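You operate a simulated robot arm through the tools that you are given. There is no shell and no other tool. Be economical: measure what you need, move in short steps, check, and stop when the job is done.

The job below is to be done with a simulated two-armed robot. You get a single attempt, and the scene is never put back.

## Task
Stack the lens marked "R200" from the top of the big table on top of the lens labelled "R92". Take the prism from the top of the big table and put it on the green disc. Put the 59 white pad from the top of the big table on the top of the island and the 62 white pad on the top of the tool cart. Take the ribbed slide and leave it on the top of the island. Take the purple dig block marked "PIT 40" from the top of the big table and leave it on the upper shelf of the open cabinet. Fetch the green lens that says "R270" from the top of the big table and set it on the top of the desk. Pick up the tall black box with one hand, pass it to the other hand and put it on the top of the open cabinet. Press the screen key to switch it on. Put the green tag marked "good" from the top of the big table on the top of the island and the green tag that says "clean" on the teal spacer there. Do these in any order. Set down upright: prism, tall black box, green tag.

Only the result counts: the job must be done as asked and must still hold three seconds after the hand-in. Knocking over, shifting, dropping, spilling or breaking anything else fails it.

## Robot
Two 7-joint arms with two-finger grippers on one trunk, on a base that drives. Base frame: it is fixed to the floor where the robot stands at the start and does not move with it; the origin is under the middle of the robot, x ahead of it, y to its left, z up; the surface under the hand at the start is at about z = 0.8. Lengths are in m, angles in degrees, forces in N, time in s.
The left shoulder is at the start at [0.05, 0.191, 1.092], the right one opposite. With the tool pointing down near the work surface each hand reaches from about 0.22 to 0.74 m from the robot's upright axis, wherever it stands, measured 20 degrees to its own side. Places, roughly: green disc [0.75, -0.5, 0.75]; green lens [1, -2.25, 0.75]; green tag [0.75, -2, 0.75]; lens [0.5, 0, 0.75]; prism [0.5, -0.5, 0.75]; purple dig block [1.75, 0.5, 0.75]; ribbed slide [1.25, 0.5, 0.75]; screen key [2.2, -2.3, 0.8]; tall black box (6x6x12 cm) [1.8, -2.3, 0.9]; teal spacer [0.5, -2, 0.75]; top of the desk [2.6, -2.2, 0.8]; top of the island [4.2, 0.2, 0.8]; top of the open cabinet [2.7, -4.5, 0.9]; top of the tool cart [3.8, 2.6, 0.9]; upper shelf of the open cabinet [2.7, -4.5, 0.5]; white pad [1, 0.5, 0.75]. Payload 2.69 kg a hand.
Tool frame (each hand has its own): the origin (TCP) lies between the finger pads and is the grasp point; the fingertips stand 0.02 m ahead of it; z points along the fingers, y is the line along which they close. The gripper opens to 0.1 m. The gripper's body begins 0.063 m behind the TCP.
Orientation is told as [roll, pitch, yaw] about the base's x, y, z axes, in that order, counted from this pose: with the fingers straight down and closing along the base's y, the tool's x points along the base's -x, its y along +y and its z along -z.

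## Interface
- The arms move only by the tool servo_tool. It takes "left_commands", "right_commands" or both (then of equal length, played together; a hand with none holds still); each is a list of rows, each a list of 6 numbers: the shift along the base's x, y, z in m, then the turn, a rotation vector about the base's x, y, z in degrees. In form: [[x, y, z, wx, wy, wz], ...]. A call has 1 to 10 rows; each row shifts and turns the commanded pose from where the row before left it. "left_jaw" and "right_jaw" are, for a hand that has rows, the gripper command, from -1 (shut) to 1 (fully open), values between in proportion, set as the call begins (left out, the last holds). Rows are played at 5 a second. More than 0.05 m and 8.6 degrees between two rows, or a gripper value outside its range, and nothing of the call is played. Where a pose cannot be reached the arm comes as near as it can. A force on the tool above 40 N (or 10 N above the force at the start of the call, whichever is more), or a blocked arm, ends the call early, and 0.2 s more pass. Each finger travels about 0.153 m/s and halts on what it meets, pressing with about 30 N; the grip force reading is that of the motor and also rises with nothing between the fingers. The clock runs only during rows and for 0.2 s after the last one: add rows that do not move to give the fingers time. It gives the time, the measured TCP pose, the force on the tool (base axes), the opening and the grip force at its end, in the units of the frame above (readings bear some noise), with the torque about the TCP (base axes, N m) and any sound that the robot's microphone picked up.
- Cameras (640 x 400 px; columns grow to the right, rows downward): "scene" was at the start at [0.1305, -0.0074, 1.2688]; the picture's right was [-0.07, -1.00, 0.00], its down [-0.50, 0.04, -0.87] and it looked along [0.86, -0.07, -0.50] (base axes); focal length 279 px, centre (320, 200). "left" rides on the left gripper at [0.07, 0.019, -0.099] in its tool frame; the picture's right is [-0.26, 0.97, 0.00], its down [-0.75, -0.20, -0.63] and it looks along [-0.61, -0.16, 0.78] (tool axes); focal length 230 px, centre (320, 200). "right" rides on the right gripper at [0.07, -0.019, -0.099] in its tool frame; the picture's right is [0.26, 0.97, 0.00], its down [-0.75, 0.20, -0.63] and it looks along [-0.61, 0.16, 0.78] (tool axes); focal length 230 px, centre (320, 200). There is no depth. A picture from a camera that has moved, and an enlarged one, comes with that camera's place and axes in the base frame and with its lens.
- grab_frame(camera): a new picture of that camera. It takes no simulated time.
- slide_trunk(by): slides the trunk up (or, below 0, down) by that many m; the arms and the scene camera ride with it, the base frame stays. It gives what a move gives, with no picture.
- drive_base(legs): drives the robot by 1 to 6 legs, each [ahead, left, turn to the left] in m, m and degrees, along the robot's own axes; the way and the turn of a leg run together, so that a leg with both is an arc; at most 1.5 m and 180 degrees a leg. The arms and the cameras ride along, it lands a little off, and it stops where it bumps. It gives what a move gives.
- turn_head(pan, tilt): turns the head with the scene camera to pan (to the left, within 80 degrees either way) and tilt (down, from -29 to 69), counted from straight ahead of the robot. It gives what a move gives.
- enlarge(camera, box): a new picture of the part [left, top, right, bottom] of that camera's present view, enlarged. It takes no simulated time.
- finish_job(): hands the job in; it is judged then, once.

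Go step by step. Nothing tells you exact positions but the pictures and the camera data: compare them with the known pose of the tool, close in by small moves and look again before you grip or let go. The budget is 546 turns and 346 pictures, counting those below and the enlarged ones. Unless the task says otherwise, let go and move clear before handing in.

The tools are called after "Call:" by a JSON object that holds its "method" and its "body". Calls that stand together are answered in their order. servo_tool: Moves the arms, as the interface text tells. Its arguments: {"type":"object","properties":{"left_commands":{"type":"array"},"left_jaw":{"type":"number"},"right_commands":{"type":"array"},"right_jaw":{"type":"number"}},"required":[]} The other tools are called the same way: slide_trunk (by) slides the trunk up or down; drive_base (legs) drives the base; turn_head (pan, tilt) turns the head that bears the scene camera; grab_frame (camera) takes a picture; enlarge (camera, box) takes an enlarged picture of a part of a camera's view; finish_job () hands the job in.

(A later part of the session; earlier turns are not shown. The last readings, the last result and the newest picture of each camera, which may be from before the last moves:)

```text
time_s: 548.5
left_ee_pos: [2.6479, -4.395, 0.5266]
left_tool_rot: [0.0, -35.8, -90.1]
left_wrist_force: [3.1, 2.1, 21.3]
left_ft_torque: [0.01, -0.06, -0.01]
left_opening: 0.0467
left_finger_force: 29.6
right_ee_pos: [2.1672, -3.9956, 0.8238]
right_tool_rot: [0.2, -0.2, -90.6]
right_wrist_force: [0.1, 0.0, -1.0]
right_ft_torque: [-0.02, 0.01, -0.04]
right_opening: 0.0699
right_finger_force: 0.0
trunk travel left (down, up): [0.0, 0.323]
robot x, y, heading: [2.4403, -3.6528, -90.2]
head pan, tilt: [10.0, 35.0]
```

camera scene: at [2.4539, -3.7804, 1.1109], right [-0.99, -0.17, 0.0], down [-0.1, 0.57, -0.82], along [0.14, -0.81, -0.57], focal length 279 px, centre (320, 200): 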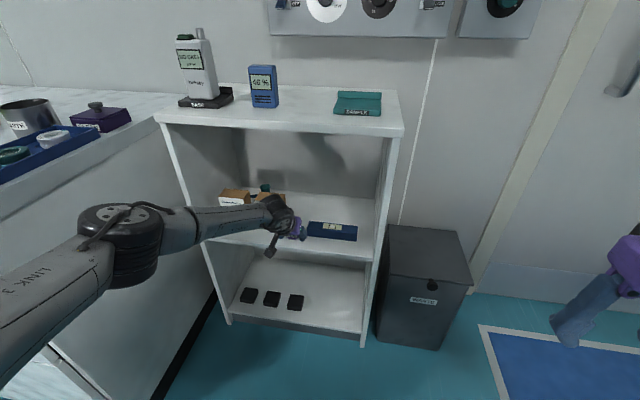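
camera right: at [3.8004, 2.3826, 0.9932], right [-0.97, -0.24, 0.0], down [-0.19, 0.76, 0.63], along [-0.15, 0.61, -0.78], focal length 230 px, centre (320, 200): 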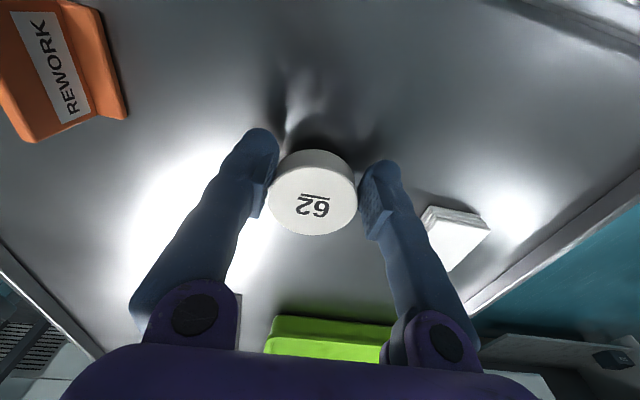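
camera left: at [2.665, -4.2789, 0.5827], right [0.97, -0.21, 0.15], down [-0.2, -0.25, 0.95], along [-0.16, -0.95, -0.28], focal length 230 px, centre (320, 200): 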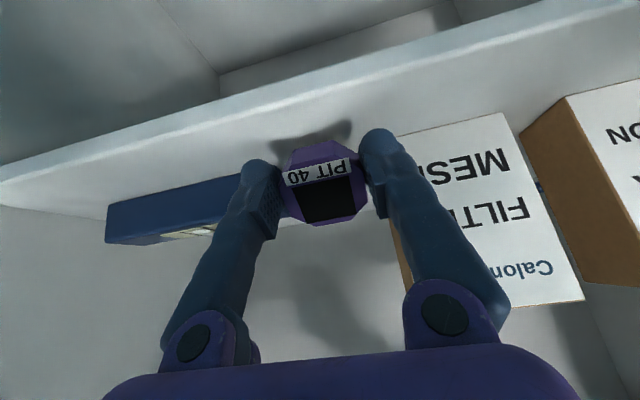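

Contact with the shelf. I lessen the tilt by 10° about the contact edge so it settles flat, then release by a few millimetres.

Call:
{"method": "servo_tool", "body": {"left_commands": [[0, -0.0027, 0.001, 5, 0, 0], [0, -0.0027, 0.001, 5, 0, 0], [0, 0, 0, 0, 0, 0]]}}

Call:
{"method": "servo_tool", "body": {"left_commands": [[0, 0, 0, 0, 0, 0], [0, 0, 0, 0, 0, 0]], "left_jaw": 0.1}}

Call:
{"method": "grab_frame", "body": {"camera": "left"}}

```text
time_s: 549.3
left_ee_pos: [2.6449, -4.3975, 0.5256]
left_tool_rot: [0.1, -25.5, -90.2]
left_wrist_force: [-0.6, -6.2, 15.0]
left_ft_torque: [-0.1, 0.09, 0.01]
left_opening: 0.0469
left_finger_force: 30.2
right_ee_pos: [2.1673, -3.9969, 0.8215]
right_tool_rot: [0.2, -0.1, -90.5]
right_wrist_force: [0.0, 0.3, -0.2]
right_ft_torque: [0.0, 0.0, -0.01]
right_opening: 0.0701
right_finger_force: 0.0
trunk travel left (down, up): [0.0, 0.323]
robot x, y, heading: [2.4387, -3.6519, -90.4]
head pan, tilt: [10.0, 35.0]
```

```text
time_s: 549.9
left_ee_pos: [2.6469, -4.3952, 0.5232]
left_tool_rot: [-0.1, -25.1, -90.2]
left_wrist_force: [-0.8, -0.1, 0.0]
left_ft_torque: [0.0, -0.01, -0.01]
left_opening: 0.0551
left_finger_force: 0.1
right_ee_pos: [2.167, -3.9966, 0.8214]
right_tool_rot: [0.2, 0.1, -90.6]
right_wrist_force: [-0.6, -0.7, -0.6]
right_ft_torque: [0.01, -0.01, 0.0]
right_opening: 0.07
right_finger_force: 0.1
trunk travel left (down, up): [0.0, 0.323]
robot x, y, heading: [2.4381, -3.6548, -90.4]
head pan, tilt: [10.0, 35.0]
```

```text
102 pictures are left
camera left: at [2.6647, -4.2907, 0.583], right [0.97, -0.24, 0.11], down [-0.2, -0.41, 0.89], along [-0.16, -0.88, -0.44], focal length 230 px, centre (320, 200)
```

left: 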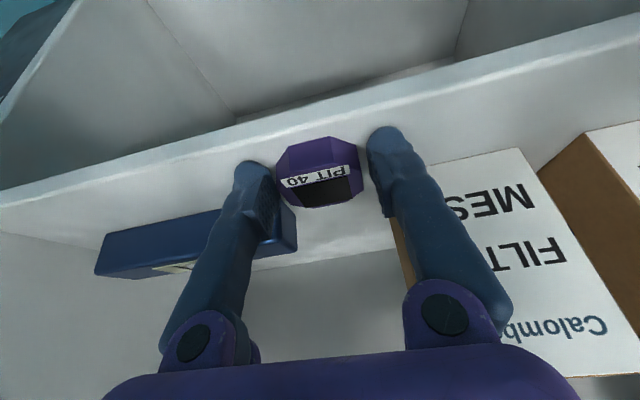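

Block sits flat on the upper shelf. Withdrawing the hand straight back.

Call:
{"method": "servo_tool", "body": {"left_commands": [[0, 0.01, 0.015, 0, 0, 0], [0, 0.02, 0.02, 0, 0, 0], [0, 0.04, 0.01, 0, 0, 0], [0, 0.045, 0, 0, 0, 0], [0, 0.045, 0, 0, 0, 0], [0, 0.045, 0, 0, 0, 0], [0, 0.045, 0, 0, 0, 0], [0, 0.045, 0, 0, 0, 0]]}}

Call:
{"method": "enlarge", "body": {"camera": "scene", "box": [150, 60, 420, 340]}}

```text
time_s: 551.7
left_ee_pos: [2.6472, -4.1022, 0.5697]
left_tool_rot: [0.0, -25.4, -90.2]
left_wrist_force: [0.0, 0.6, 0.6]
left_ft_torque: [-0.01, -0.02, -0.01]
left_opening: 0.0549
left_finger_force: 0.1
right_ee_pos: [2.1679, -3.998, 0.821]
right_tool_rot: [0.2, 0.1, -90.7]
right_wrist_force: [-0.1, 0.9, -1.2]
right_ft_torque: [-0.01, -0.02, 0.01]
right_opening: 0.07
right_finger_force: 0.1
trunk travel left (down, up): [0.0, 0.323]
robot x, y, heading: [2.4358, -3.6553, -90.3]
head pan, tilt: [10.0, 35.0]
```

```text
1.43 times, centred on (285, 200) of scene
camera zoom: at [2.4539, -3.7803, 1.1109], right [-0.99, -0.17, 0.0], down [-0.1, 0.57, -0.82], along [0.14, -0.81, -0.57], focal length 399 px, centre (370, 200)
```

zoom: 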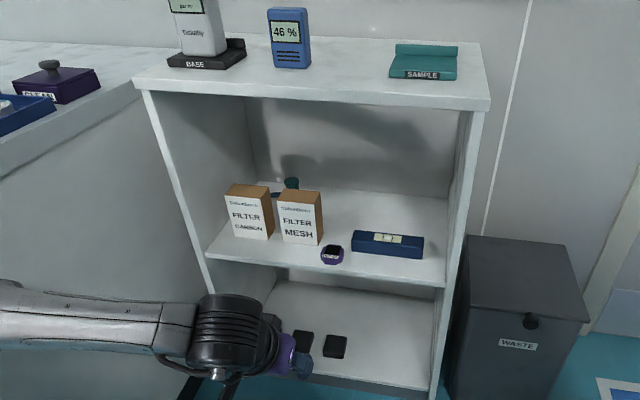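

PIT 40 is on the upper shelf. Next the tall black box: I raise the trunk, back off, turn around and go to the big table's corner.

Call:
{"method": "slide_trunk", "body": {"by": 0.2}}

Call:
{"method": "drive_base", "body": {"legs": [[-0.5, 0, 0], [0, 0, 180], [0, 0.54, 0]]}}

Call:
{"method": "turn_head", "body": {"pan": 0, "tilt": 30}}

Call:
{"method": "grab_frame", "body": {"camera": "scene"}}

```text
time_s: 553.8
left_ee_pos: [2.6476, -4.102, 0.7709]
left_tool_rot: [0.1, -25.4, -90.1]
left_wrist_force: [1.2, 0.4, -0.4]
left_ft_torque: [-0.02, 0.01, -0.01]
left_opening: 0.0551
left_finger_force: 0.0
right_ee_pos: [2.1666, -3.9971, 1.0209]
right_tool_rot: [0.2, 0.1, -90.6]
right_wrist_force: [1.2, 1.6, -0.2]
right_ft_torque: [0.0, 0.01, -0.01]
right_opening: 0.07
right_finger_force: 0.1
trunk travel left (down, up): [-0.2, 0.123]
robot x, y, heading: [2.4372, -3.6519, -89.9]
head pan, tilt: [10.0, 35.0]
```

```text
time_s: 568.9
left_ee_pos: [1.6808, -2.7483, 0.7693]
left_tool_rot: [-0.1, -25.4, 92.5]
left_wrist_force: [0.2, -0.5, 0.8]
left_ft_torque: [-0.03, 0.02, -0.02]
left_opening: 0.0551
left_finger_force: 0.0
right_ee_pos: [2.1659, -2.8314, 1.021]
right_tool_rot: [0.2, 0.1, 92.1]
right_wrist_force: [0.5, 0.3, 0.0]
right_ft_torque: [0.02, -0.02, 0.0]
right_opening: 0.0696
right_finger_force: 0.1
trunk travel left (down, up): [-0.2, 0.123]
robot x, y, heading: [1.9094, -3.1867, 92.3]
head pan, tilt: [10.0, 35.0]
```

```text
time_s: 569.6
left_ee_pos: [1.6813, -2.7484, 0.7697]
left_tool_rot: [0.0, -25.3, 92.5]
left_wrist_force: [0.6, 0.1, 0.0]
left_ft_torque: [-0.01, 0.02, -0.02]
left_opening: 0.055
left_finger_force: 0.0
right_ee_pos: [2.1661, -2.8338, 1.021]
right_tool_rot: [0.2, 0.0, 92.0]
right_wrist_force: [0.6, 0.0, -0.3]
right_ft_torque: [0.03, -0.04, -0.01]
right_opening: 0.0701
right_finger_force: 0.1
trunk travel left (down, up): [-0.2, 0.123]
robot x, y, heading: [1.9118, -3.187, 92.5]
head pan, tilt: [0.0, 30.0]
```

```text
100 pictures are left
camera scene: at [1.9054, -3.0584, 1.3187], right [1.0, 0.04, 0.0], down [0.02, -0.5, -0.87], along [-0.04, 0.87, -0.5], focal length 279 px, centre (320, 200)
```

scene: 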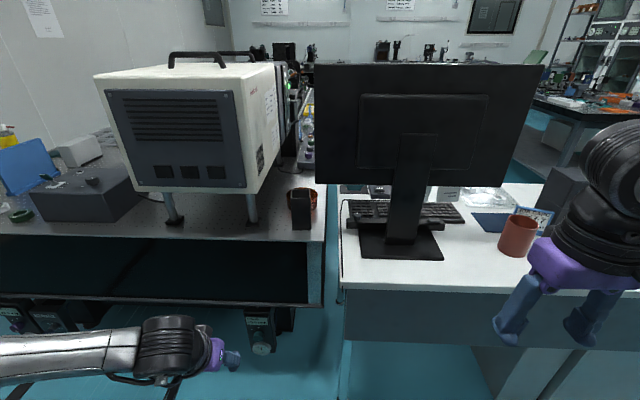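

The black box is at about (1.815, -2.30), a brown pot right behind it. I raise and tilt the left hand to ~60°, then drive closer.

Call:
{"method": "servo_tool", "body": {"left_commands": [[0, 0, 0.04, 7, 0, 0], [0, 0, 0.04, 7, 0, 0], [0, 0, 0.04, 7, 0, 0], [0, 0, 0.04, 7, 0, 0], [0, 0, 0.03, 7, 0, 0], [0, 0, 0, 0, 0, 0]], "left_jaw": 1}}

Call:
{"method": "drive_base", "body": {"legs": [[0.22, 0, -2.5]]}}

Call:
{"method": "turn_head", "body": {"pan": 5, "tilt": 38}}

Call:
{"method": "grab_frame", "body": {"camera": "scene"}}

Call:
{"method": "grab_frame", "body": {"camera": "left"}}

```text
time_s: 571.0
left_ee_pos: [1.6874, -2.7481, 0.9355]
left_tool_rot: [-2.8, -54.5, 93.8]
left_wrist_force: [-0.5, -0.3, -0.4]
left_ft_torque: [0.0, -0.02, -0.01]
left_opening: 0.1001
left_finger_force: 0.1
left hand out of reach, approached as far as the arm can: row 5
right_ee_pos: [2.1662, -2.833, 1.0216]
right_tool_rot: [0.2, 0.0, 92.0]
right_wrist_force: [-0.3, 0.2, 0.1]
right_ft_torque: [-0.01, -0.01, 0.01]
right_opening: 0.07
right_finger_force: 0.0
trunk travel left (down, up): [-0.2, 0.123]
robot x, y, heading: [1.9094, -3.1874, 92.4]
head pan, tilt: [0.0, 30.0]
```

```text
time_s: 572.7
left_ee_pos: [1.7023, -2.516, 0.9345]
left_tool_rot: [-2.8, -54.6, 91.3]
left_wrist_force: [-0.3, -0.1, 0.3]
left_ft_torque: [0.01, -0.01, 0.03]
left_opening: 0.0999
left_finger_force: 0.1
right_ee_pos: [2.1765, -2.6199, 1.0227]
right_tool_rot: [0.2, 0.0, 89.5]
right_wrist_force: [0.6, -0.4, 0.5]
right_ft_torque: [0.0, -0.01, 0.0]
right_opening: 0.0701
right_finger_force: 0.0
trunk travel left (down, up): [-0.2, 0.123]
robot x, y, heading: [1.9043, -2.9673, 90.0]
head pan, tilt: [0.0, 30.0]
```

```text
time_s: 573.4
left_ee_pos: [1.7016, -2.517, 0.9355]
left_tool_rot: [-2.9, -54.6, 91.3]
left_wrist_force: [0.6, -0.6, 1.1]
left_ft_torque: [0.02, 0.02, 0.02]
left_opening: 0.1002
left_finger_force: 0.0
right_ee_pos: [2.1765, -2.6213, 1.0223]
right_tool_rot: [0.1, 0.0, 89.5]
right_wrist_force: [-0.1, -0.8, 0.2]
right_ft_torque: [0.01, -0.01, 0.01]
right_opening: 0.0701
right_finger_force: 0.0
trunk travel left (down, up): [-0.2, 0.123]
robot x, y, heading: [1.9075, -2.9636, 90.0]
head pan, tilt: [5.0, 38.0]
```

```text
99 pictures are left
camera scene: at [1.8991, -2.8399, 1.3064], right [1.0, 0.09, 0.0], down [0.05, -0.61, -0.79], along [-0.07, 0.79, -0.62], focal length 279 px, centre (320, 200)
```

scene: 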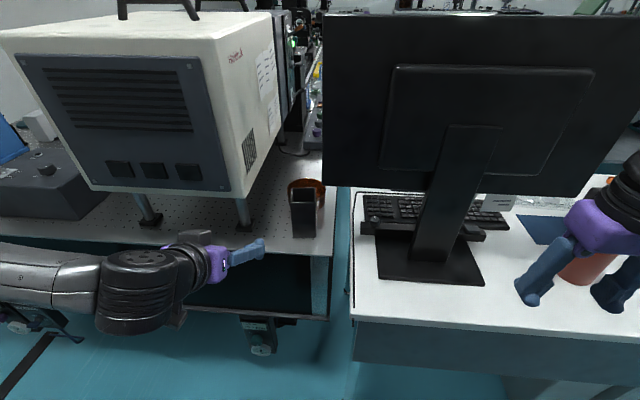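

```text
98 pictures are left
camera left: at [1.68, -2.6372, 0.9357], right [-0.97, 0.17, 0.18], down [0.17, -0.08, 0.98], along [0.18, 0.98, 0.05], focal length 230 px, centre (320, 200)
```

left: 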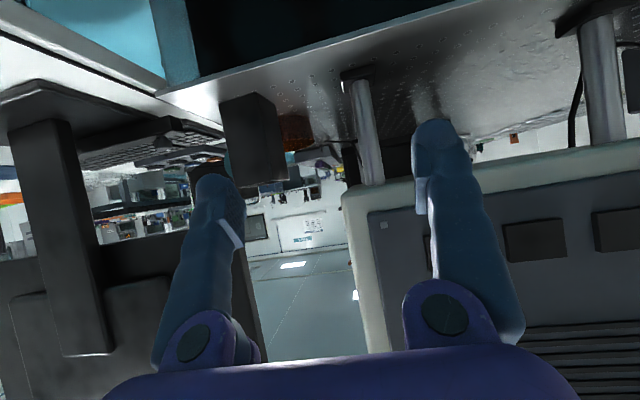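

Box centre ≈(1.8155, -2.315), top ≈0.905. I align the left hand in front of it, slightly correct its orientation, and lower.

Call:
{"method": "servo_tool", "body": {"left_commands": [[0.03, 0.005, 0, 2.7, 0.8, 0.5], [0.03, 0, 0, 2.7, 0.8, 0.5], [0.03, 0, -0.02, 0, 0, 0], [0.024, 0, -0.03, 0, 0, 0], [0, 0, -0.03, 0, 0, 0], [0, 0, 0, 0, 0, 0]]}}

Call:
{"method": "grab_frame", "body": {"camera": "left"}}

Call:
{"method": "enlarge", "body": {"camera": "scene", "box": [220, 160, 380, 300]}}

```text
time_s: 574.8
left_ee_pos: [1.8169, -2.5125, 0.8541]
left_tool_rot: [0.1, -60.0, 89.9]
left_wrist_force: [0.3, -0.2, -0.1]
left_ft_torque: [0.0, 0.01, -0.05]
left_opening: 0.0998
left_finger_force: 0.0
right_ee_pos: [2.177, -2.6214, 1.021]
right_tool_rot: [0.3, -0.1, 89.4]
right_wrist_force: [0.6, 0.4, 0.2]
right_ft_torque: [0.05, 0.02, 0.01]
right_opening: 0.0699
right_finger_force: 0.0
trunk travel left (down, up): [-0.2, 0.123]
robot x, y, heading: [1.9096, -2.9647, 89.8]
head pan, tilt: [5.0, 38.0]
```

```text
97 pictures are left
camera left: at [1.796, -2.6327, 0.8431], right [-0.97, 0.13, 0.22], down [0.2, -0.17, 0.96], along [0.16, 0.98, 0.14], focal length 230 px, centre (320, 200)
```

left: 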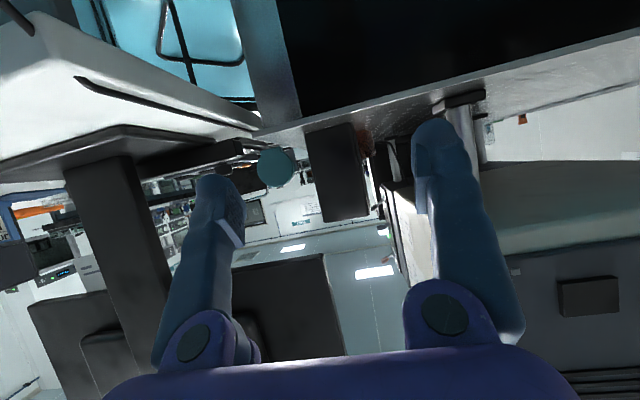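

```text
2.86 times, centred on (300, 230) of scene
camera zoom: at [1.8989, -2.8399, 1.3063], right [1.0, 0.09, 0.0], down [0.05, -0.61, -0.79], along [-0.07, 0.79, -0.62], focal length 798 px, centre (377, 114)
```

zoom: 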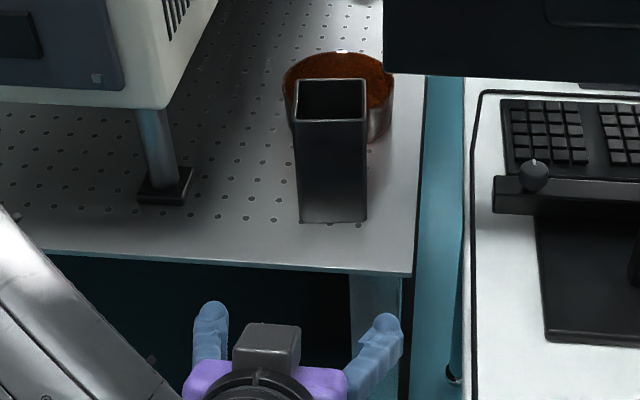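

Aligned in x. Advancing so the fingers straddle the box.

Call:
{"method": "servo_tool", "body": {"left_commands": [[0, 0.045, 0, 0, 0, 0], [0, 0.045, 0, 0, 0, 0], [0, 0.045, 0, 0, 0, 0], [0, 0.03, 0, 0, 0, 0], [0, 0, 0, 0, 0, 0]]}}

Call:
{"method": "enlarge", "body": {"camera": "scene", "box": [220, 160, 380, 300]}}

Call:
{"method": "grab_frame", "body": {"camera": "left"}}

```text
time_s: 576.0
left_ee_pos: [1.8162, -2.3443, 0.8531]
left_tool_rot: [0.2, -60.1, 89.8]
left_wrist_force: [-0.9, 1.0, 0.0]
left_ft_torque: [0.0, -0.02, -0.01]
left_opening: 0.1001
left_finger_force: 0.1
right_ee_pos: [2.1764, -2.6212, 1.0226]
right_tool_rot: [0.2, -0.1, 89.5]
right_wrist_force: [0.2, 0.0, -0.2]
right_ft_torque: [-0.01, 0.02, -0.03]
right_opening: 0.0699
right_finger_force: 0.0
trunk travel left (down, up): [-0.2, 0.123]
robot x, y, heading: [1.9062, -2.964, 89.9]
head pan, tilt: [5.0, 38.0]
```

```text
2.86 times, centred on (300, 230) of scene
camera zoom: at [1.8991, -2.84, 1.3064], right [1.0, 0.09, 0.0], down [0.05, -0.61, -0.79], along [-0.07, 0.79, -0.62], focal length 798 px, centre (377, 114)
```

zoom: 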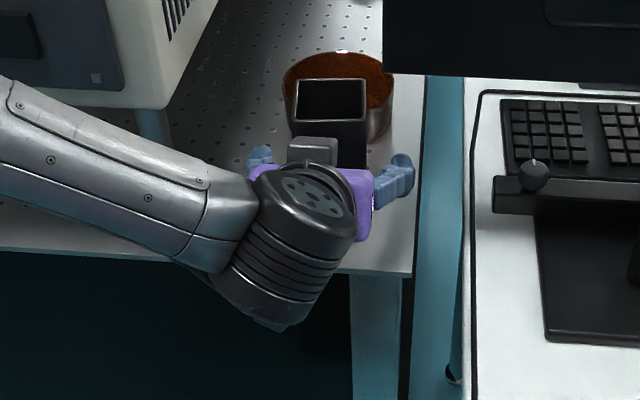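

```text
94 pictures are left
camera left: at [1.796, -2.4657, 0.8436], right [-0.97, 0.13, 0.22], down [0.2, -0.17, 0.96], along [0.16, 0.98, 0.14], focal length 230 px, centre (320, 200)
```

left: 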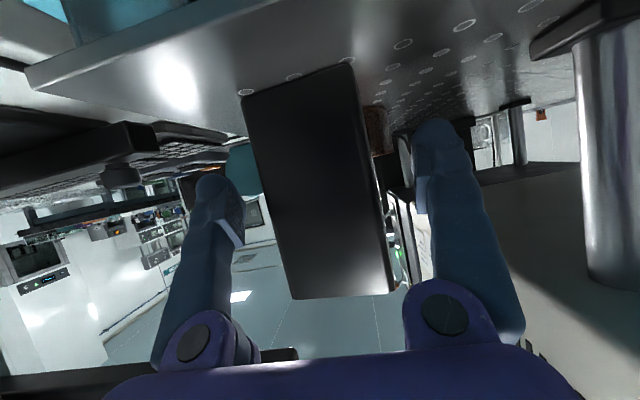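

Call:
{"method": "servo_tool", "body": {"left_commands": [[0, 0.015, 0, 0, 0, 0], [0, 0.009, 0, 0, 0, 0], [0, 0, 0, 0, 0, 0]]}}

Call:
{"method": "servo_tool", "body": {"left_commands": [[0, 0, 0, 0, 0, 0], [0, 0, 0, 0, 0, 0], [0, 0, 0, 0, 0, 0]], "left_jaw": -1}}

Call:
{"method": "servo_tool", "body": {"left_commands": [[0, 0, 0.02, 0, 0, 0], [0, 0, 0.03, 0, 0, 0], [0, 0, 0.03, 0, 0, 0], [0, 0, 0, 0, 0, 0]]}}

Call:
{"method": "enlarge", "body": {"camera": "scene", "box": [200, 130, 400, 300]}}

```text
time_s: 576.8
left_ee_pos: [1.8169, -2.3217, 0.8542]
left_tool_rot: [0.1, -60.1, 89.9]
left_wrist_force: [0.6, 0.7, 0.3]
left_ft_torque: [0.01, -0.05, 0.02]
left_opening: 0.1
left_finger_force: 0.2
right_ee_pos: [2.1762, -2.6221, 1.0213]
right_tool_rot: [0.3, 0.0, 89.5]
right_wrist_force: [-0.5, -0.2, 0.2]
right_ft_torque: [0.0, 0.04, -0.04]
right_opening: 0.0701
right_finger_force: 0.0
trunk travel left (down, up): [-0.2, 0.123]
robot x, y, heading: [1.9053, -2.9617, 89.6]
head pan, tilt: [5.0, 38.0]
```

```text
time_s: 577.6
left_ee_pos: [1.8169, -2.3229, 0.8559]
left_tool_rot: [0.1, -60.0, 89.8]
left_wrist_force: [1.1, 0.7, 0.1]
left_ft_torque: [-0.01, -0.03, 0.01]
left_opening: 0.0597
left_finger_force: 30.4
right_ee_pos: [2.1764, -2.6208, 1.0211]
right_tool_rot: [0.2, 0.1, 89.5]
right_wrist_force: [0.5, 0.1, 0.1]
right_ft_torque: [0.02, -0.01, 0.03]
right_opening: 0.0702
right_finger_force: 0.2
trunk travel left (down, up): [-0.2, 0.123]
robot x, y, heading: [1.9051, -2.9651, 89.6]
head pan, tilt: [5.0, 38.0]
```

```text
time_s: 578.6
left_ee_pos: [1.8156, -2.3214, 0.936]
left_tool_rot: [0.2, -60.0, 89.8]
left_wrist_force: [-0.5, -0.7, -1.5]
left_ft_torque: [-0.02, 0.01, 0.02]
left_opening: 0.0597
left_finger_force: 30.3
right_ee_pos: [2.1765, -2.6195, 1.0219]
right_tool_rot: [0.2, 0.0, 89.5]
right_wrist_force: [-0.5, -0.1, -0.3]
right_ft_torque: [-0.02, -0.04, 0.01]
right_opening: 0.07
right_finger_force: 0.0
trunk travel left (down, up): [-0.2, 0.123]
robot x, y, heading: [1.9052, -2.9636, 89.9]
head pan, tilt: [5.0, 38.0]
```

```text
2.35 times, centred on (300, 215) of scene
camera zoom: at [1.8991, -2.8396, 1.3063], right [1.0, 0.09, 0.0], down [0.05, -0.61, -0.79], along [-0.07, 0.78, -0.62], focal length 657 px, centre (367, 165)
```

zoom: 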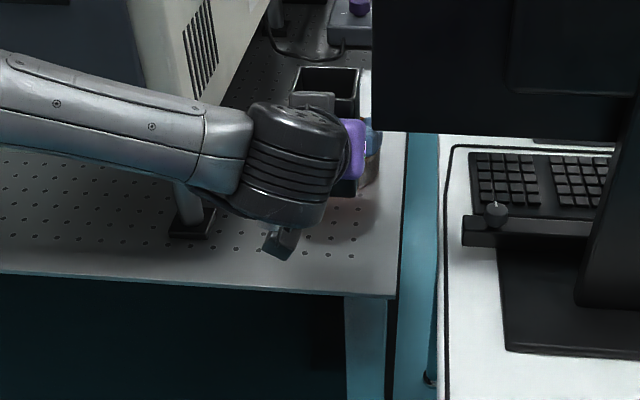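

Box is gripped and lifted by the left hand. I bring it back in front of me, then move the right hand above it.

Call:
{"method": "servo_tool", "body": {"left_commands": [[0, -0.03, 0.02, 0, 0, 0], [0.005, -0.045, 0.004, 0, 0, 0], [0.01, -0.045, 0, 0, 0, 0], [0.015, -0.045, 0, 0, 0, 0], [0.02, -0.045, 0, 0, 0, 0], [0.02, -0.045, 0, 0, 0, 0], [0.015, -0.025, 0, 0, 0, 0], [0, 0, 0, 0, 0, 0]], "right_commands": [[0, 0, 0.04, 0, 0, 0], [0, 0, 0.04, 0, 0, 0], [0, 0, 0.02, 0, 0, 0], [0, 0, 0, 0, 0, 0], [0, 0, 0, 0, 0, 0], [0, 0, 0, 0, 0, 0], [0, 0, 0, 0, 0, 0], [0, 0, 0, 0, 0, 0]], "right_jaw": 1}}

Call:
{"method": "grab_frame", "body": {"camera": "scene"}}

```text
time_s: 580.4
left_ee_pos: [1.8954, -2.5949, 0.9579]
left_tool_rot: [0.1, -60.3, 91.2]
left_wrist_force: [-0.6, 0.4, -2.2]
left_ft_torque: [0.02, -0.01, -0.01]
left_opening: 0.0592
left_finger_force: 30.3
right_ee_pos: [2.1751, -2.6224, 1.1209]
right_tool_rot: [0.2, 0.0, 89.5]
right_wrist_force: [-0.7, 0.0, -0.3]
right_ft_torque: [0.01, 0.03, 0.01]
right_opening: 0.0999
right_finger_force: 0.3
trunk travel left (down, up): [-0.2, 0.123]
robot x, y, heading: [1.906, -2.9667, 89.7]
head pan, tilt: [5.0, 38.0]
```

```text
92 pictures are left
camera scene: at [1.8989, -2.8398, 1.3063], right [1.0, 0.09, 0.0], down [0.05, -0.61, -0.79], along [-0.07, 0.79, -0.62], focal length 279 px, centre (320, 200)
```

scene: 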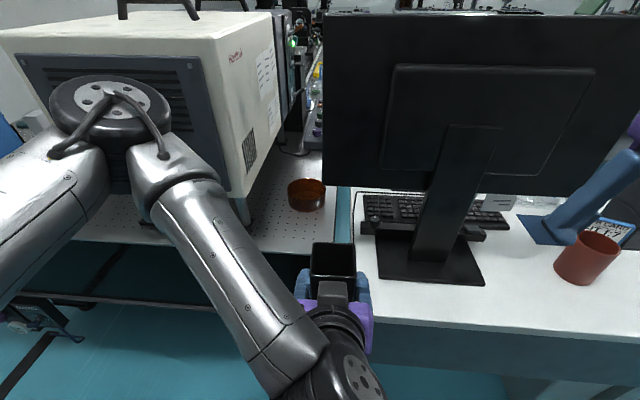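

Before passing, I check clearances: the right hand's camera would come near the left wrist, so I'll tilt the right hand 20° away from me. Moving it above the box.

Call:
{"method": "servo_tool", "body": {"right_commands": [[0, 0.01, 0.01, -6.7, 0, 0], [-0.02, 0.01, 0.01, -6.7, 0, 0], [-0.045, 0.01, 0, -6.6, 0, 0], [-0.045, 0.007, 0, 0, 0, 0], [-0.045, 0, 0, 0, 0, 0], [-0.045, 0, 0, 0, 0, 0], [-0.04, 0, 0, 0, 0, 0], [0, 0, 0, 0, 0, 0]], "right_jaw": 1}}

Call:
{"method": "grab_frame", "body": {"camera": "scene"}}

Call:
{"method": "grab_frame", "body": {"camera": "right"}}

```text
time_s: 582.2
left_ee_pos: [1.8977, -2.5948, 0.9589]
left_tool_rot: [-0.1, -60.3, 91.3]
left_wrist_force: [0.4, -0.4, -0.4]
left_ft_torque: [0.01, 0.03, 0.02]
left_opening: 0.0594
left_finger_force: 30.3
right_ee_pos: [1.9332, -2.5831, 1.1419]
right_tool_rot: [-0.1, 20.0, 89.4]
right_wrist_force: [-0.5, 0.3, -0.6]
right_ft_torque: [0.01, 0.04, 0.03]
right_opening: 0.1002
right_finger_force: 0.1
trunk travel left (down, up): [-0.2, 0.123]
robot x, y, heading: [1.9031, -2.9649, 89.8]
head pan, tilt: [5.0, 38.0]
```

```text
91 pictures are left
camera scene: at [1.8996, -2.8398, 1.3063], right [1.0, 0.09, 0.0], down [0.05, -0.61, -0.79], along [-0.07, 0.79, -0.62], focal length 279 px, centre (320, 200)
```

scene: 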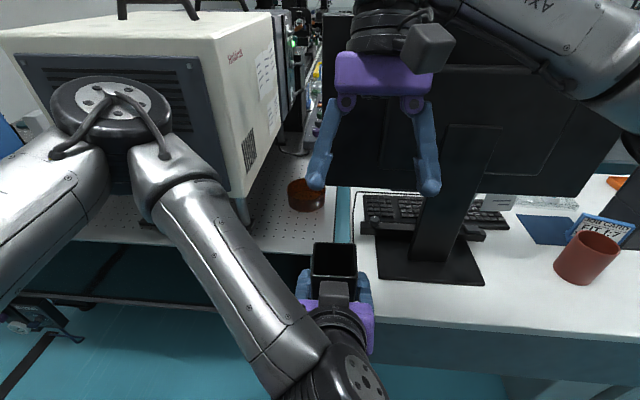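

```text
90 pictures are left
camera right: at [1.9519, -2.6149, 1.2589], right [-0.97, -0.23, 0.09], down [-0.19, 0.92, 0.34], along [-0.16, 0.31, -0.94], focal length 230 px, centre (320, 200)
```

right: 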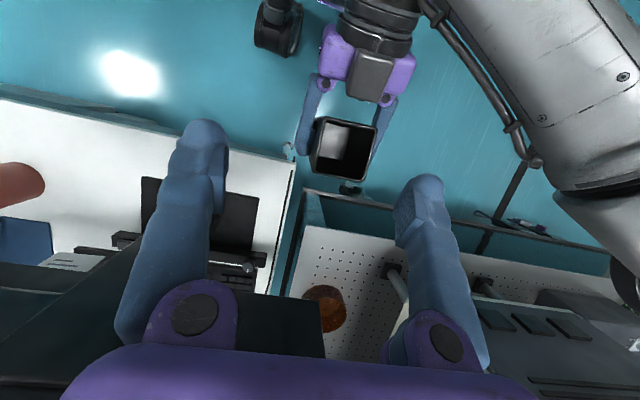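

Box opening centre is (1.898, -2.596). Centring the right hand and lowering to just above the rim.

Call:
{"method": "servo_tool", "body": {"right_commands": [[-0.034, -0.004, 0, 0, 0, 0], [0, 0, -0.04, 0, 0, 0], [0, 0, -0.04, 0, 0, 0], [0, 0, 0, 0, 0, 0]]}}

Call:
{"method": "grab_frame", "body": {"camera": "right"}}

Call:
{"method": "grab_frame", "body": {"camera": "scene"}}

```text
time_s: 583.2
left_ee_pos: [1.8982, -2.5941, 0.9583]
left_tool_rot: [-0.2, -60.3, 91.5]
left_wrist_force: [-0.4, 0.1, -1.6]
left_ft_torque: [0.01, -0.02, 0.0]
left_opening: 0.0595
left_finger_force: 30.0
right_ee_pos: [1.9009, -2.5879, 1.0619]
right_tool_rot: [0.1, 19.9, 89.4]
right_wrist_force: [0.4, 0.4, 0.0]
right_ft_torque: [-0.04, -0.01, 0.0]
right_opening: 0.1001
right_finger_force: 0.1
trunk travel left (down, up): [-0.2, 0.123]
robot x, y, heading: [1.9093, -2.9608, 89.7]
head pan, tilt: [5.0, 38.0]
```

```text
89 pictures are left
camera right: at [1.9193, -2.6186, 1.1791], right [-0.97, -0.23, 0.09], down [-0.19, 0.92, 0.34], along [-0.16, 0.31, -0.94], focal length 230 px, centre (320, 200)
```

right: 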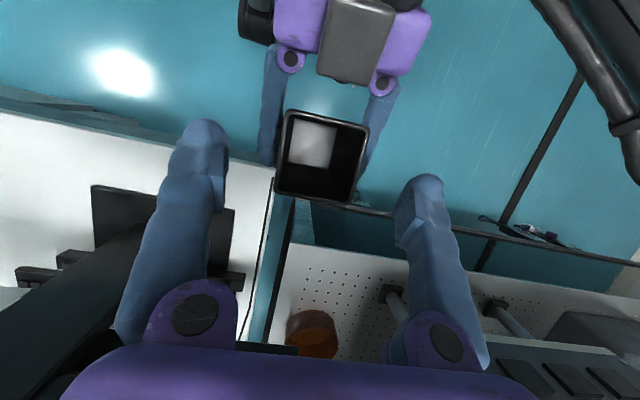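

```text
88 pictures are left
camera scene: at [1.8992, -2.8399, 1.3064], right [1.0, 0.09, 0.0], down [0.05, -0.61, -0.79], along [-0.07, 0.79, -0.62], focal length 279 px, centre (320, 200)
```

scene: 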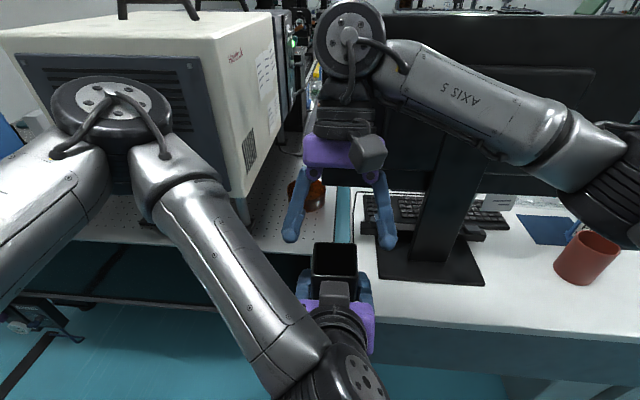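

Call:
{"method": "servo_tool", "body": {"right_commands": [[-0.002, -0.001, -0.03, 0, 0, 0], [0, 0, -0.02, 0, 0, 0], [0, 0, -0.009, 0, 0, 0], [0, 0, 0, 0, 0, 0]]}}

Call:
{"method": "grab_frame", "body": {"camera": "right"}}

Call:
{"method": "enlarge", "body": {"camera": "scene", "box": [250, 180, 420, 340]}}

```text
time_s: 584.2
left_ee_pos: [1.8979, -2.5941, 0.9585]
left_tool_rot: [-0.3, -60.2, 91.5]
left_wrist_force: [-0.1, -0.3, -1.5]
left_ft_torque: [-0.02, 0.0, -0.01]
left_opening: 0.0592
left_finger_force: 29.7
right_ee_pos: [1.8995, -2.589, 1.0036]
right_tool_rot: [0.0, 19.9, 89.5]
right_wrist_force: [0.4, 0.5, -0.1]
right_ft_torque: [0.0, -0.02, 0.0]
right_opening: 0.1001
right_finger_force: 0.0
trunk travel left (down, up): [-0.2, 0.123]
robot x, y, heading: [1.9047, -2.9649, 89.6]
head pan, tilt: [5.0, 38.0]
```

```text
87 pictures are left
camera right: at [1.9189, -2.6191, 1.1206], right [-0.97, -0.23, 0.09], down [-0.19, 0.92, 0.34], along [-0.16, 0.31, -0.94], focal length 230 px, centre (320, 200)
```

right: 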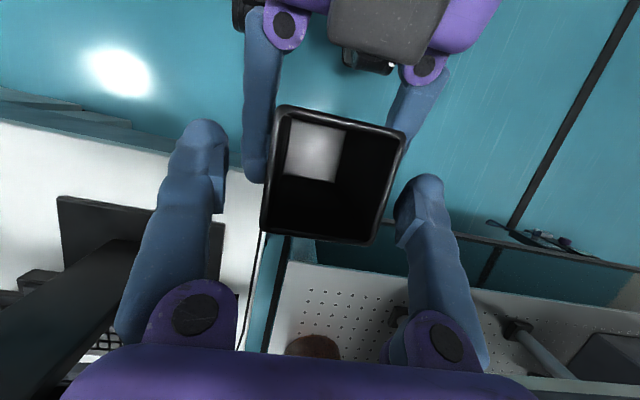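

```text
2.50 times, centred on (335, 260) of scene
camera zoom: at [1.899, -2.8398, 1.3063], right [1.0, 0.09, 0.0], down [0.05, -0.61, -0.79], along [-0.07, 0.79, -0.62], focal length 698 px, centre (282, 50)
```

zoom: 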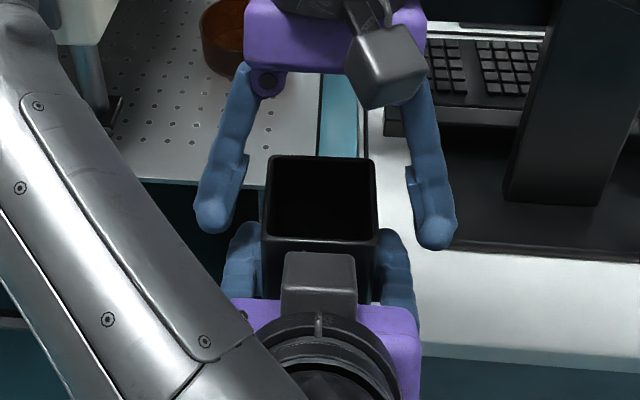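

Fingers overlap the box's top 2.5 cm with clearance to the left fingers. Lowering 4 mm more and closing the right hand.

Call:
{"method": "servo_tool", "body": {"right_commands": [[-0.002, 0, -0.004, 0, 0, 0], [0, 0, 0, 0, 0, 0]]}}

Call:
{"method": "servo_tool", "body": {"right_commands": [[0, 0, 0, 0, 0, 0], [0, 0, 0, 0, 0, 0], [0, 0, 0, 0, 0, 0]], "right_jaw": -1}}

Call:
{"method": "enlarge", "body": {"camera": "scene", "box": [250, 180, 420, 340]}}

```text
time_s: 584.8
left_ee_pos: [1.8978, -2.5948, 0.9585]
left_tool_rot: [-0.4, -60.3, 91.5]
left_wrist_force: [0.2, 0.1, -1.1]
left_ft_torque: [0.04, -0.01, -0.02]
left_opening: 0.0595
left_finger_force: 30.0
right_ee_pos: [1.8991, -2.588, 0.9976]
right_tool_rot: [0.0, 20.0, 89.5]
right_wrist_force: [0.5, 0.2, 0.6]
right_ft_torque: [-0.01, 0.03, 0.0]
right_opening: 0.1
right_finger_force: 0.1
trunk travel left (down, up): [-0.2, 0.123]
robot x, y, heading: [1.9046, -2.9662, 90.0]
head pan, tilt: [5.0, 38.0]
```

```text
time_s: 585.6
left_ee_pos: [1.8986, -2.5953, 0.9586]
left_tool_rot: [-0.2, -60.5, 91.5]
left_wrist_force: [8.2, -4.6, 2.7]
left_ft_torque: [0.04, 0.44, -0.59]
left_opening: 0.0594
left_finger_force: 29.9
right_ee_pos: [1.8983, -2.5883, 0.9987]
right_tool_rot: [0.1, 19.8, 89.5]
right_wrist_force: [-8.4, 4.5, -3.2]
right_ft_torque: [0.15, -0.11, 0.49]
right_opening: 0.0599
right_finger_force: 29.8
trunk travel left (down, up): [-0.2, 0.123]
robot x, y, heading: [1.9039, -2.9636, 90.2]
head pan, tilt: [5.0, 38.0]
```

```text
2.50 times, centred on (335, 260) of scene
camera zoom: at [1.8991, -2.8398, 1.3063], right [1.0, 0.09, 0.0], down [0.05, -0.61, -0.79], along [-0.07, 0.79, -0.62], focal length 698 px, centre (282, 50)
```

zoom: 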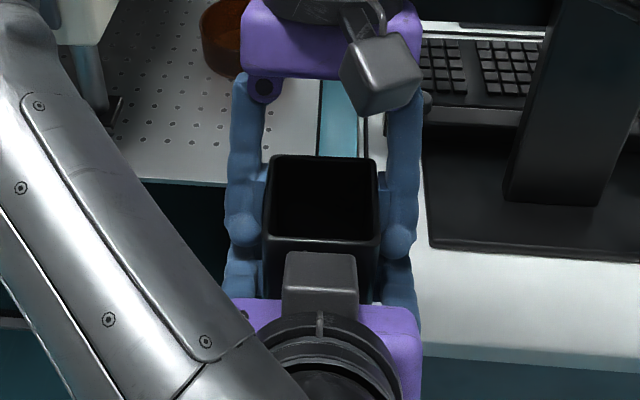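

Both hands hold it. I open the left hand and lift the box up out of it with the right.

Call:
{"method": "servo_tool", "body": {"left_commands": [[0, 0, 0, 0, 0, 0], [0, 0, 0, 0, 0, 0], [0, 0, 0, 0, 0, 0]], "left_jaw": 1}}

Call:
{"method": "servo_tool", "body": {"right_commands": [[0, 0, 0.02, 0, 0, 0], [0, 0, 0.03, 0, 0, 0], [0, 0, 0.04, 0, 0, 0], [0, 0, 0.04, 0, 0, 0], [0, 0, 0.02, 0, 0, 0], [0, 0, 0, 0, 0, 0]]}}

Call:
{"method": "grab_frame", "body": {"camera": "scene"}}

```text
time_s: 586.4
left_ee_pos: [1.8985, -2.5952, 0.9575]
left_tool_rot: [-0.3, -60.3, 91.5]
left_wrist_force: [-0.6, 0.5, -0.2]
left_ft_torque: [-0.02, 0.03, 0.0]
left_opening: 0.1001
left_finger_force: 0.1
right_ee_pos: [1.8988, -2.5885, 0.9992]
right_tool_rot: [-0.1, 20.0, 89.5]
right_wrist_force: [0.2, -0.4, 0.4]
right_ft_torque: [0.01, -0.01, 0.04]
right_opening: 0.0595
right_finger_force: 29.7
trunk travel left (down, up): [-0.2, 0.123]
robot x, y, heading: [1.8989, -2.9683, 90.1]
head pan, tilt: [5.0, 38.0]
```

```text
time_s: 587.8
left_ee_pos: [1.8983, -2.5955, 0.9582]
left_tool_rot: [-0.2, -60.5, 91.5]
left_wrist_force: [-0.3, -0.1, 0.1]
left_ft_torque: [-0.02, -0.02, 0.03]
left_opening: 0.1002
left_finger_force: 0.1
right_ee_pos: [1.8998, -2.5877, 1.1505]
right_tool_rot: [0.0, 19.9, 89.5]
right_wrist_force: [0.2, -0.3, -1.3]
right_ft_torque: [0.0, -0.03, -0.02]
right_opening: 0.0597
right_finger_force: 30.1
trunk travel left (down, up): [-0.2, 0.123]
robot x, y, heading: [1.9066, -2.9615, 89.8]
head pan, tilt: [5.0, 38.0]
```

```text
84 pictures are left
camera scene: at [1.8991, -2.8397, 1.3063], right [1.0, 0.09, 0.0], down [0.05, -0.61, -0.79], along [-0.07, 0.79, -0.62], focal length 279 px, centre (320, 200)
```

scene: 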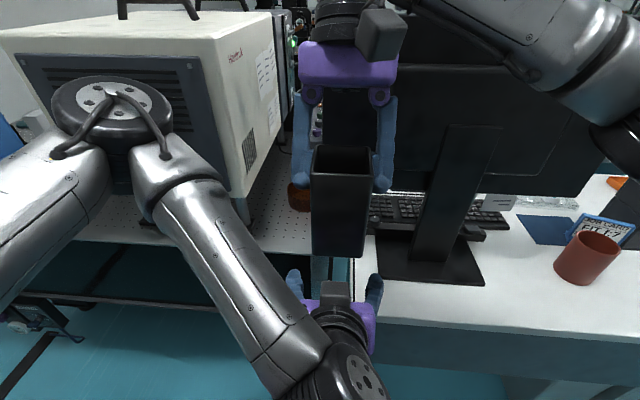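

The pass is done; the right hand holds the box. I tuck the left hand, pull the right back, and then drive to the cabinet.

Call:
{"method": "servo_tool", "body": {"left_commands": [[-0.04, 0, 0, 0, 0, 0], [-0.04, 0, 0, -8, 0, 0], [-0.04, 0, 0, -8, 0, 0], [-0.04, 0, 0, -8, 0, 0], [0, 0, 0.02, -8, 0, 0], [0, 0, 0.02, -8, 0, 0], [0, 0, 0.02, -8, 0, 0], [0, 0, 0.02, -8, 0, 0], [0, 0, 0, -4, 0, 0]], "right_commands": [[0, 0, 0, 0, 0, 0], [0, 0, 0, 0, 0, 0], [0.02, 0, 0, 0, 0, 0], [0.02, 0, 0, 0, 0, 0], [0, 0, 0, 0, 0, 0], [0, 0, 0, 0, 0, 0], [0, 0, 0, 0, 0, 0], [0, 0, 0, 0, 0, 0], [0, 0, 0, 0, 0, 0]]}}

Call:
{"method": "drive_base", "body": {"legs": [[-0.4, 0, 0], [0, 0, 180], [0, 0.9, 0]]}}

Call:
{"method": "turn_head", "body": {"pan": -10, "tilt": 30}}

Call:
{"method": "grab_frame", "body": {"camera": "scene"}}

```text
time_s: 589.8
left_ee_pos: [1.7565, -2.5824, 1.0372]
left_tool_rot: [-0.1, 0.1, 90.0]
left_wrist_force: [0.0, 0.0, -1.1]
left_ft_torque: [-0.05, 0.02, 0.02]
left_opening: 0.1002
left_finger_force: 0.1
left hand out of reach, approached as far as the arm can: row 3, 4
right_ee_pos: [1.9386, -2.5879, 1.1486]
right_tool_rot: [0.1, 20.0, 89.5]
right_wrist_force: [0.3, 0.1, -1.3]
right_ft_torque: [0.01, -0.01, -0.02]
right_opening: 0.0595
right_finger_force: 30.3
trunk travel left (down, up): [-0.2, 0.123]
robot x, y, heading: [1.9087, -2.9685, 89.9]
head pan, tilt: [5.0, 38.0]
```

```text
time_s: 607.6
left_ee_pos: [2.9649, -3.7646, 1.0373]
left_tool_rot: [0.0, 0.0, -90.6]
left_wrist_force: [-0.4, 0.1, -0.1]
left_ft_torque: [-0.02, -0.03, 0.02]
left_opening: 0.0997
left_finger_force: 0.1
right_ee_pos: [2.7819, -3.7551, 1.1465]
right_tool_rot: [0.0, 20.0, -91.2]
right_wrist_force: [0.6, 0.5, -0.6]
right_ft_torque: [-0.01, 0.03, 0.0]
right_opening: 0.0594
right_finger_force: 30.3
trunk travel left (down, up): [-0.2, 0.123]
robot x, y, heading: [2.8171, -3.3813, -90.6]
head pan, tilt: [5.0, 38.0]
```

```text
time_s: 608.4
left_ee_pos: [2.966, -3.7639, 1.038]
left_tool_rot: [0.0, -0.1, -90.6]
left_wrist_force: [0.1, 0.8, 0.0]
left_ft_torque: [0.0, -0.02, 0.02]
left_opening: 0.0999
left_finger_force: 0.0
right_ee_pos: [2.7832, -3.7546, 1.1489]
right_tool_rot: [0.0, 20.0, -91.0]
right_wrist_force: [-0.1, 1.6, -0.3]
right_ft_torque: [0.02, 0.0, 0.0]
right_opening: 0.0593
right_finger_force: 30.3
trunk travel left (down, up): [-0.2, 0.123]
robot x, y, heading: [2.8206, -3.3821, -90.7]
head pan, tilt: [-10.0, 30.0]
```

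```text
83 pictures are left
camera scene: at [2.802, -3.509, 1.3186], right [-0.98, 0.18, 0.0], down [0.09, 0.49, -0.87], along [-0.16, -0.85, -0.5], focal length 279 px, centre (320, 200)
```

scene: 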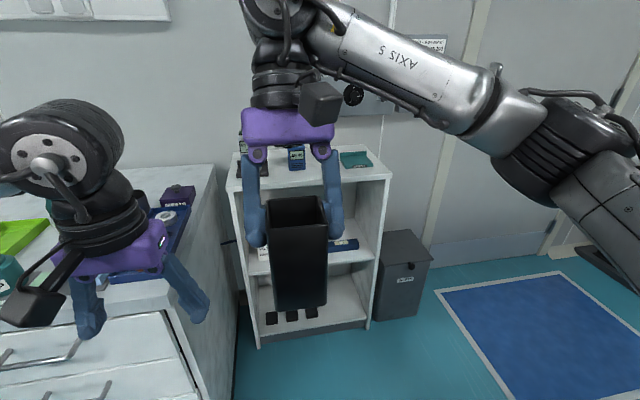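

I plan to set the box at about (2.60, -4.42) on the cabinet top, between the "46 %" meter and the SAMPLE case. Raising trunk and left hand for clearance, then approaching.

Call:
{"method": "slide_trunk", "body": {"by": 0.1}}

Call:
{"method": "servo_tool", "body": {"left_commands": [[0, 0.04, 0.02, 0, 0, 0], [0, 0.04, 0.02, 0, 0, 0], [0, 0.02, 0.01, 0, 0, 0]]}}

Call:
{"method": "drive_base", "body": {"legs": [[0, -0.2, 0.6], [0.46, 0, 0]]}}

Call:
{"method": "turn_head", "body": {"pan": 15, "tilt": 40}}

Call:
{"method": "grab_frame", "body": {"camera": "scene"}}

Call:
{"method": "grab_frame", "body": {"camera": "right"}}

```text
time_s: 609.7
left_ee_pos: [2.9646, -3.7637, 1.1374]
left_tool_rot: [0.1, 0.0, -90.6]
left_wrist_force: [0.3, 0.2, -0.5]
left_ft_torque: [0.0, -0.02, 0.02]
left_opening: 0.0999
left_finger_force: 0.0
right_ee_pos: [2.7819, -3.7545, 1.2477]
right_tool_rot: [0.0, 20.0, -91.1]
right_wrist_force: [0.0, 0.3, -1.3]
right_ft_torque: [-0.03, 0.05, 0.01]
right_opening: 0.0592
right_finger_force: 30.2
trunk travel left (down, up): [-0.3, 0.023]
robot x, y, heading: [2.8191, -3.383, -90.7]
head pan, tilt: [-10.0, 30.0]
```

```text
time_s: 610.5
left_ee_pos: [2.9658, -3.6619, 1.1875]
left_tool_rot: [0.1, -0.1, -90.7]
left_wrist_force: [0.8, -0.8, -0.5]
left_ft_torque: [0.01, 0.0, 0.01]
left_opening: 0.0998
left_finger_force: 0.1
right_ee_pos: [2.7817, -3.7553, 1.2492]
right_tool_rot: [-0.1, 20.0, -91.0]
right_wrist_force: [-0.3, 0.6, -2.3]
right_ft_torque: [-0.01, 0.05, -0.02]
right_opening: 0.0594
right_finger_force: 30.4
trunk travel left (down, up): [-0.3, 0.023]
robot x, y, heading: [2.82, -3.3808, -90.5]
head pan, tilt: [-10.0, 30.0]
```

```text
time_s: 615.2
left_ee_pos: [2.7649, -4.1223, 1.1878]
left_tool_rot: [0.0, 0.1, -90.3]
left_wrist_force: [0.2, -0.5, 0.8]
left_ft_torque: [0.01, 0.0, -0.01]
left_opening: 0.1001
left_finger_force: 0.1
right_ee_pos: [2.5818, -4.2148, 1.2484]
right_tool_rot: [0.1, 20.0, -90.7]
right_wrist_force: [-0.2, 0.0, -1.4]
right_ft_torque: [0.01, 0.0, -0.03]
right_opening: 0.0594
right_finger_force: 29.6
trunk travel left (down, up): [-0.3, 0.023]
robot x, y, heading: [2.6137, -3.837, -90.0]
head pan, tilt: [-10.0, 30.0]
```

```text
time_s: 616.1
left_ee_pos: [2.7651, -4.1222, 1.1871]
left_tool_rot: [0.0, 0.0, -90.2]
left_wrist_force: [-0.3, 0.8, -0.2]
left_ft_torque: [-0.01, 0.0, 0.0]
left_opening: 0.0998
left_finger_force: 0.0
right_ee_pos: [2.5837, -4.2163, 1.248]
right_tool_rot: [0.0, 20.0, -90.9]
right_wrist_force: [0.2, 0.6, -0.1]
right_ft_torque: [0.01, 0.0, -0.01]
right_opening: 0.0593
right_finger_force: 30.1
trunk travel left (down, up): [-0.3, 0.023]
robot x, y, heading: [2.613, -3.8394, -90.0]
head pan, tilt: [15.0, 40.0]
```

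```text
82 pictures are left
camera scene: at [2.6388, -3.9623, 1.4034], right [-0.97, -0.25, 0.0], down [-0.16, 0.62, -0.77], along [0.19, -0.74, -0.64], focal length 279 px, centre (320, 200)
```

scene: 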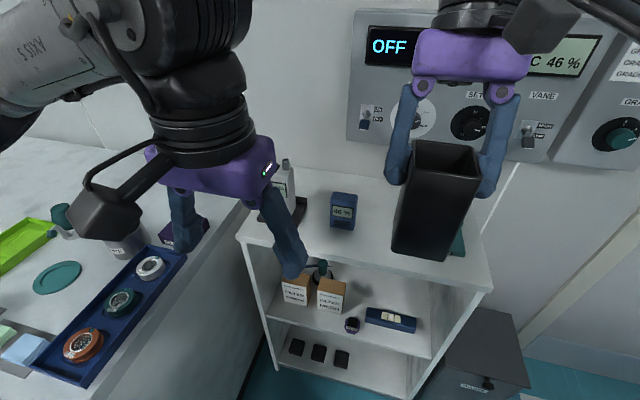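

```text
81 pictures are left
camera right: at [2.5649, -4.1832, 1.3656], right [0.97, 0.23, 0.09], down [0.19, -0.92, 0.34], along [0.16, -0.31, -0.94], focal length 230 px, centre (320, 200)
```

right: 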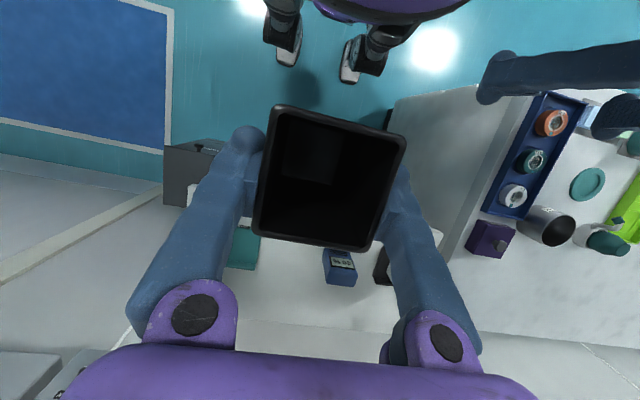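

The wall and panel are far enough. Moving the box over (2.595, -4.41) and lowering partway.

Call:
{"method": "servo_tool", "body": {"right_commands": [[0.003, -0.04, -0.01, 0, 0, 0], [0.003, -0.04, -0.02, 0, 0, 0], [0.003, -0.04, -0.02, 0, 0, 0], [0.003, -0.04, -0.02, 0, 0, 0], [0, -0.042, -0.02, 0, 0, 0], [0, 0, -0.04, 0, 0, 0], [0, 0, -0.03, 0, 0, 0], [0, 0, 0, 0, 0, 0]]}}

Call:
{"method": "grab_frame", "body": {"camera": "scene"}}

Call:
{"method": "grab_frame", "body": {"camera": "right"}}

```text
time_s: 617.9
left_ee_pos: [2.7646, -4.1222, 1.1876]
left_tool_rot: [0.0, 0.0, -90.3]
left_wrist_force: [-0.9, 0.3, 0.4]
left_ft_torque: [0.0, -0.01, 0.02]
left_opening: 0.1
left_finger_force: 0.1
right_ee_pos: [2.5952, -4.4163, 1.088]
right_tool_rot: [0.2, 19.9, -90.8]
right_wrist_force: [0.2, -1.1, -0.9]
right_ft_torque: [-0.01, -0.02, -0.02]
right_opening: 0.0593
right_finger_force: 29.9
right hand out of reach, approached as far as the arm can: row 5
trunk travel left (down, up): [-0.3, 0.023]
robot x, y, heading: [2.6147, -3.8418, -90.2]
head pan, tilt: [15.0, 40.0]
```

```text
80 pictures are left
camera scene: at [2.6383, -3.9622, 1.4034], right [-0.97, -0.25, 0.0], down [-0.16, 0.62, -0.77], along [0.19, -0.74, -0.64], focal length 279 px, centre (320, 200)
```

scene: 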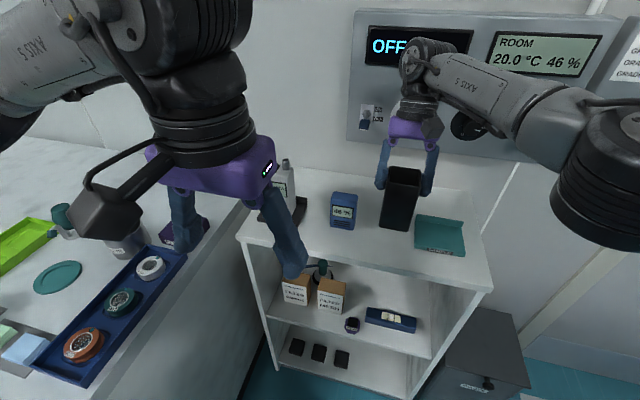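

```text
79 pictures are left
camera right: at [2.5763, -4.3833, 1.206], right [0.97, 0.23, 0.09], down [0.19, -0.92, 0.34], along [0.16, -0.31, -0.94], focal length 230 px, centre (320, 200)
```

right: 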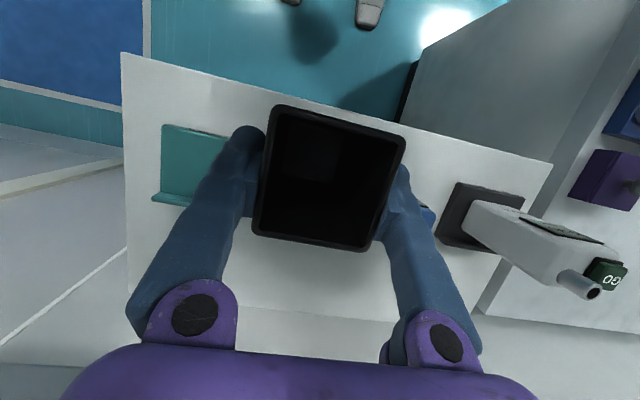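

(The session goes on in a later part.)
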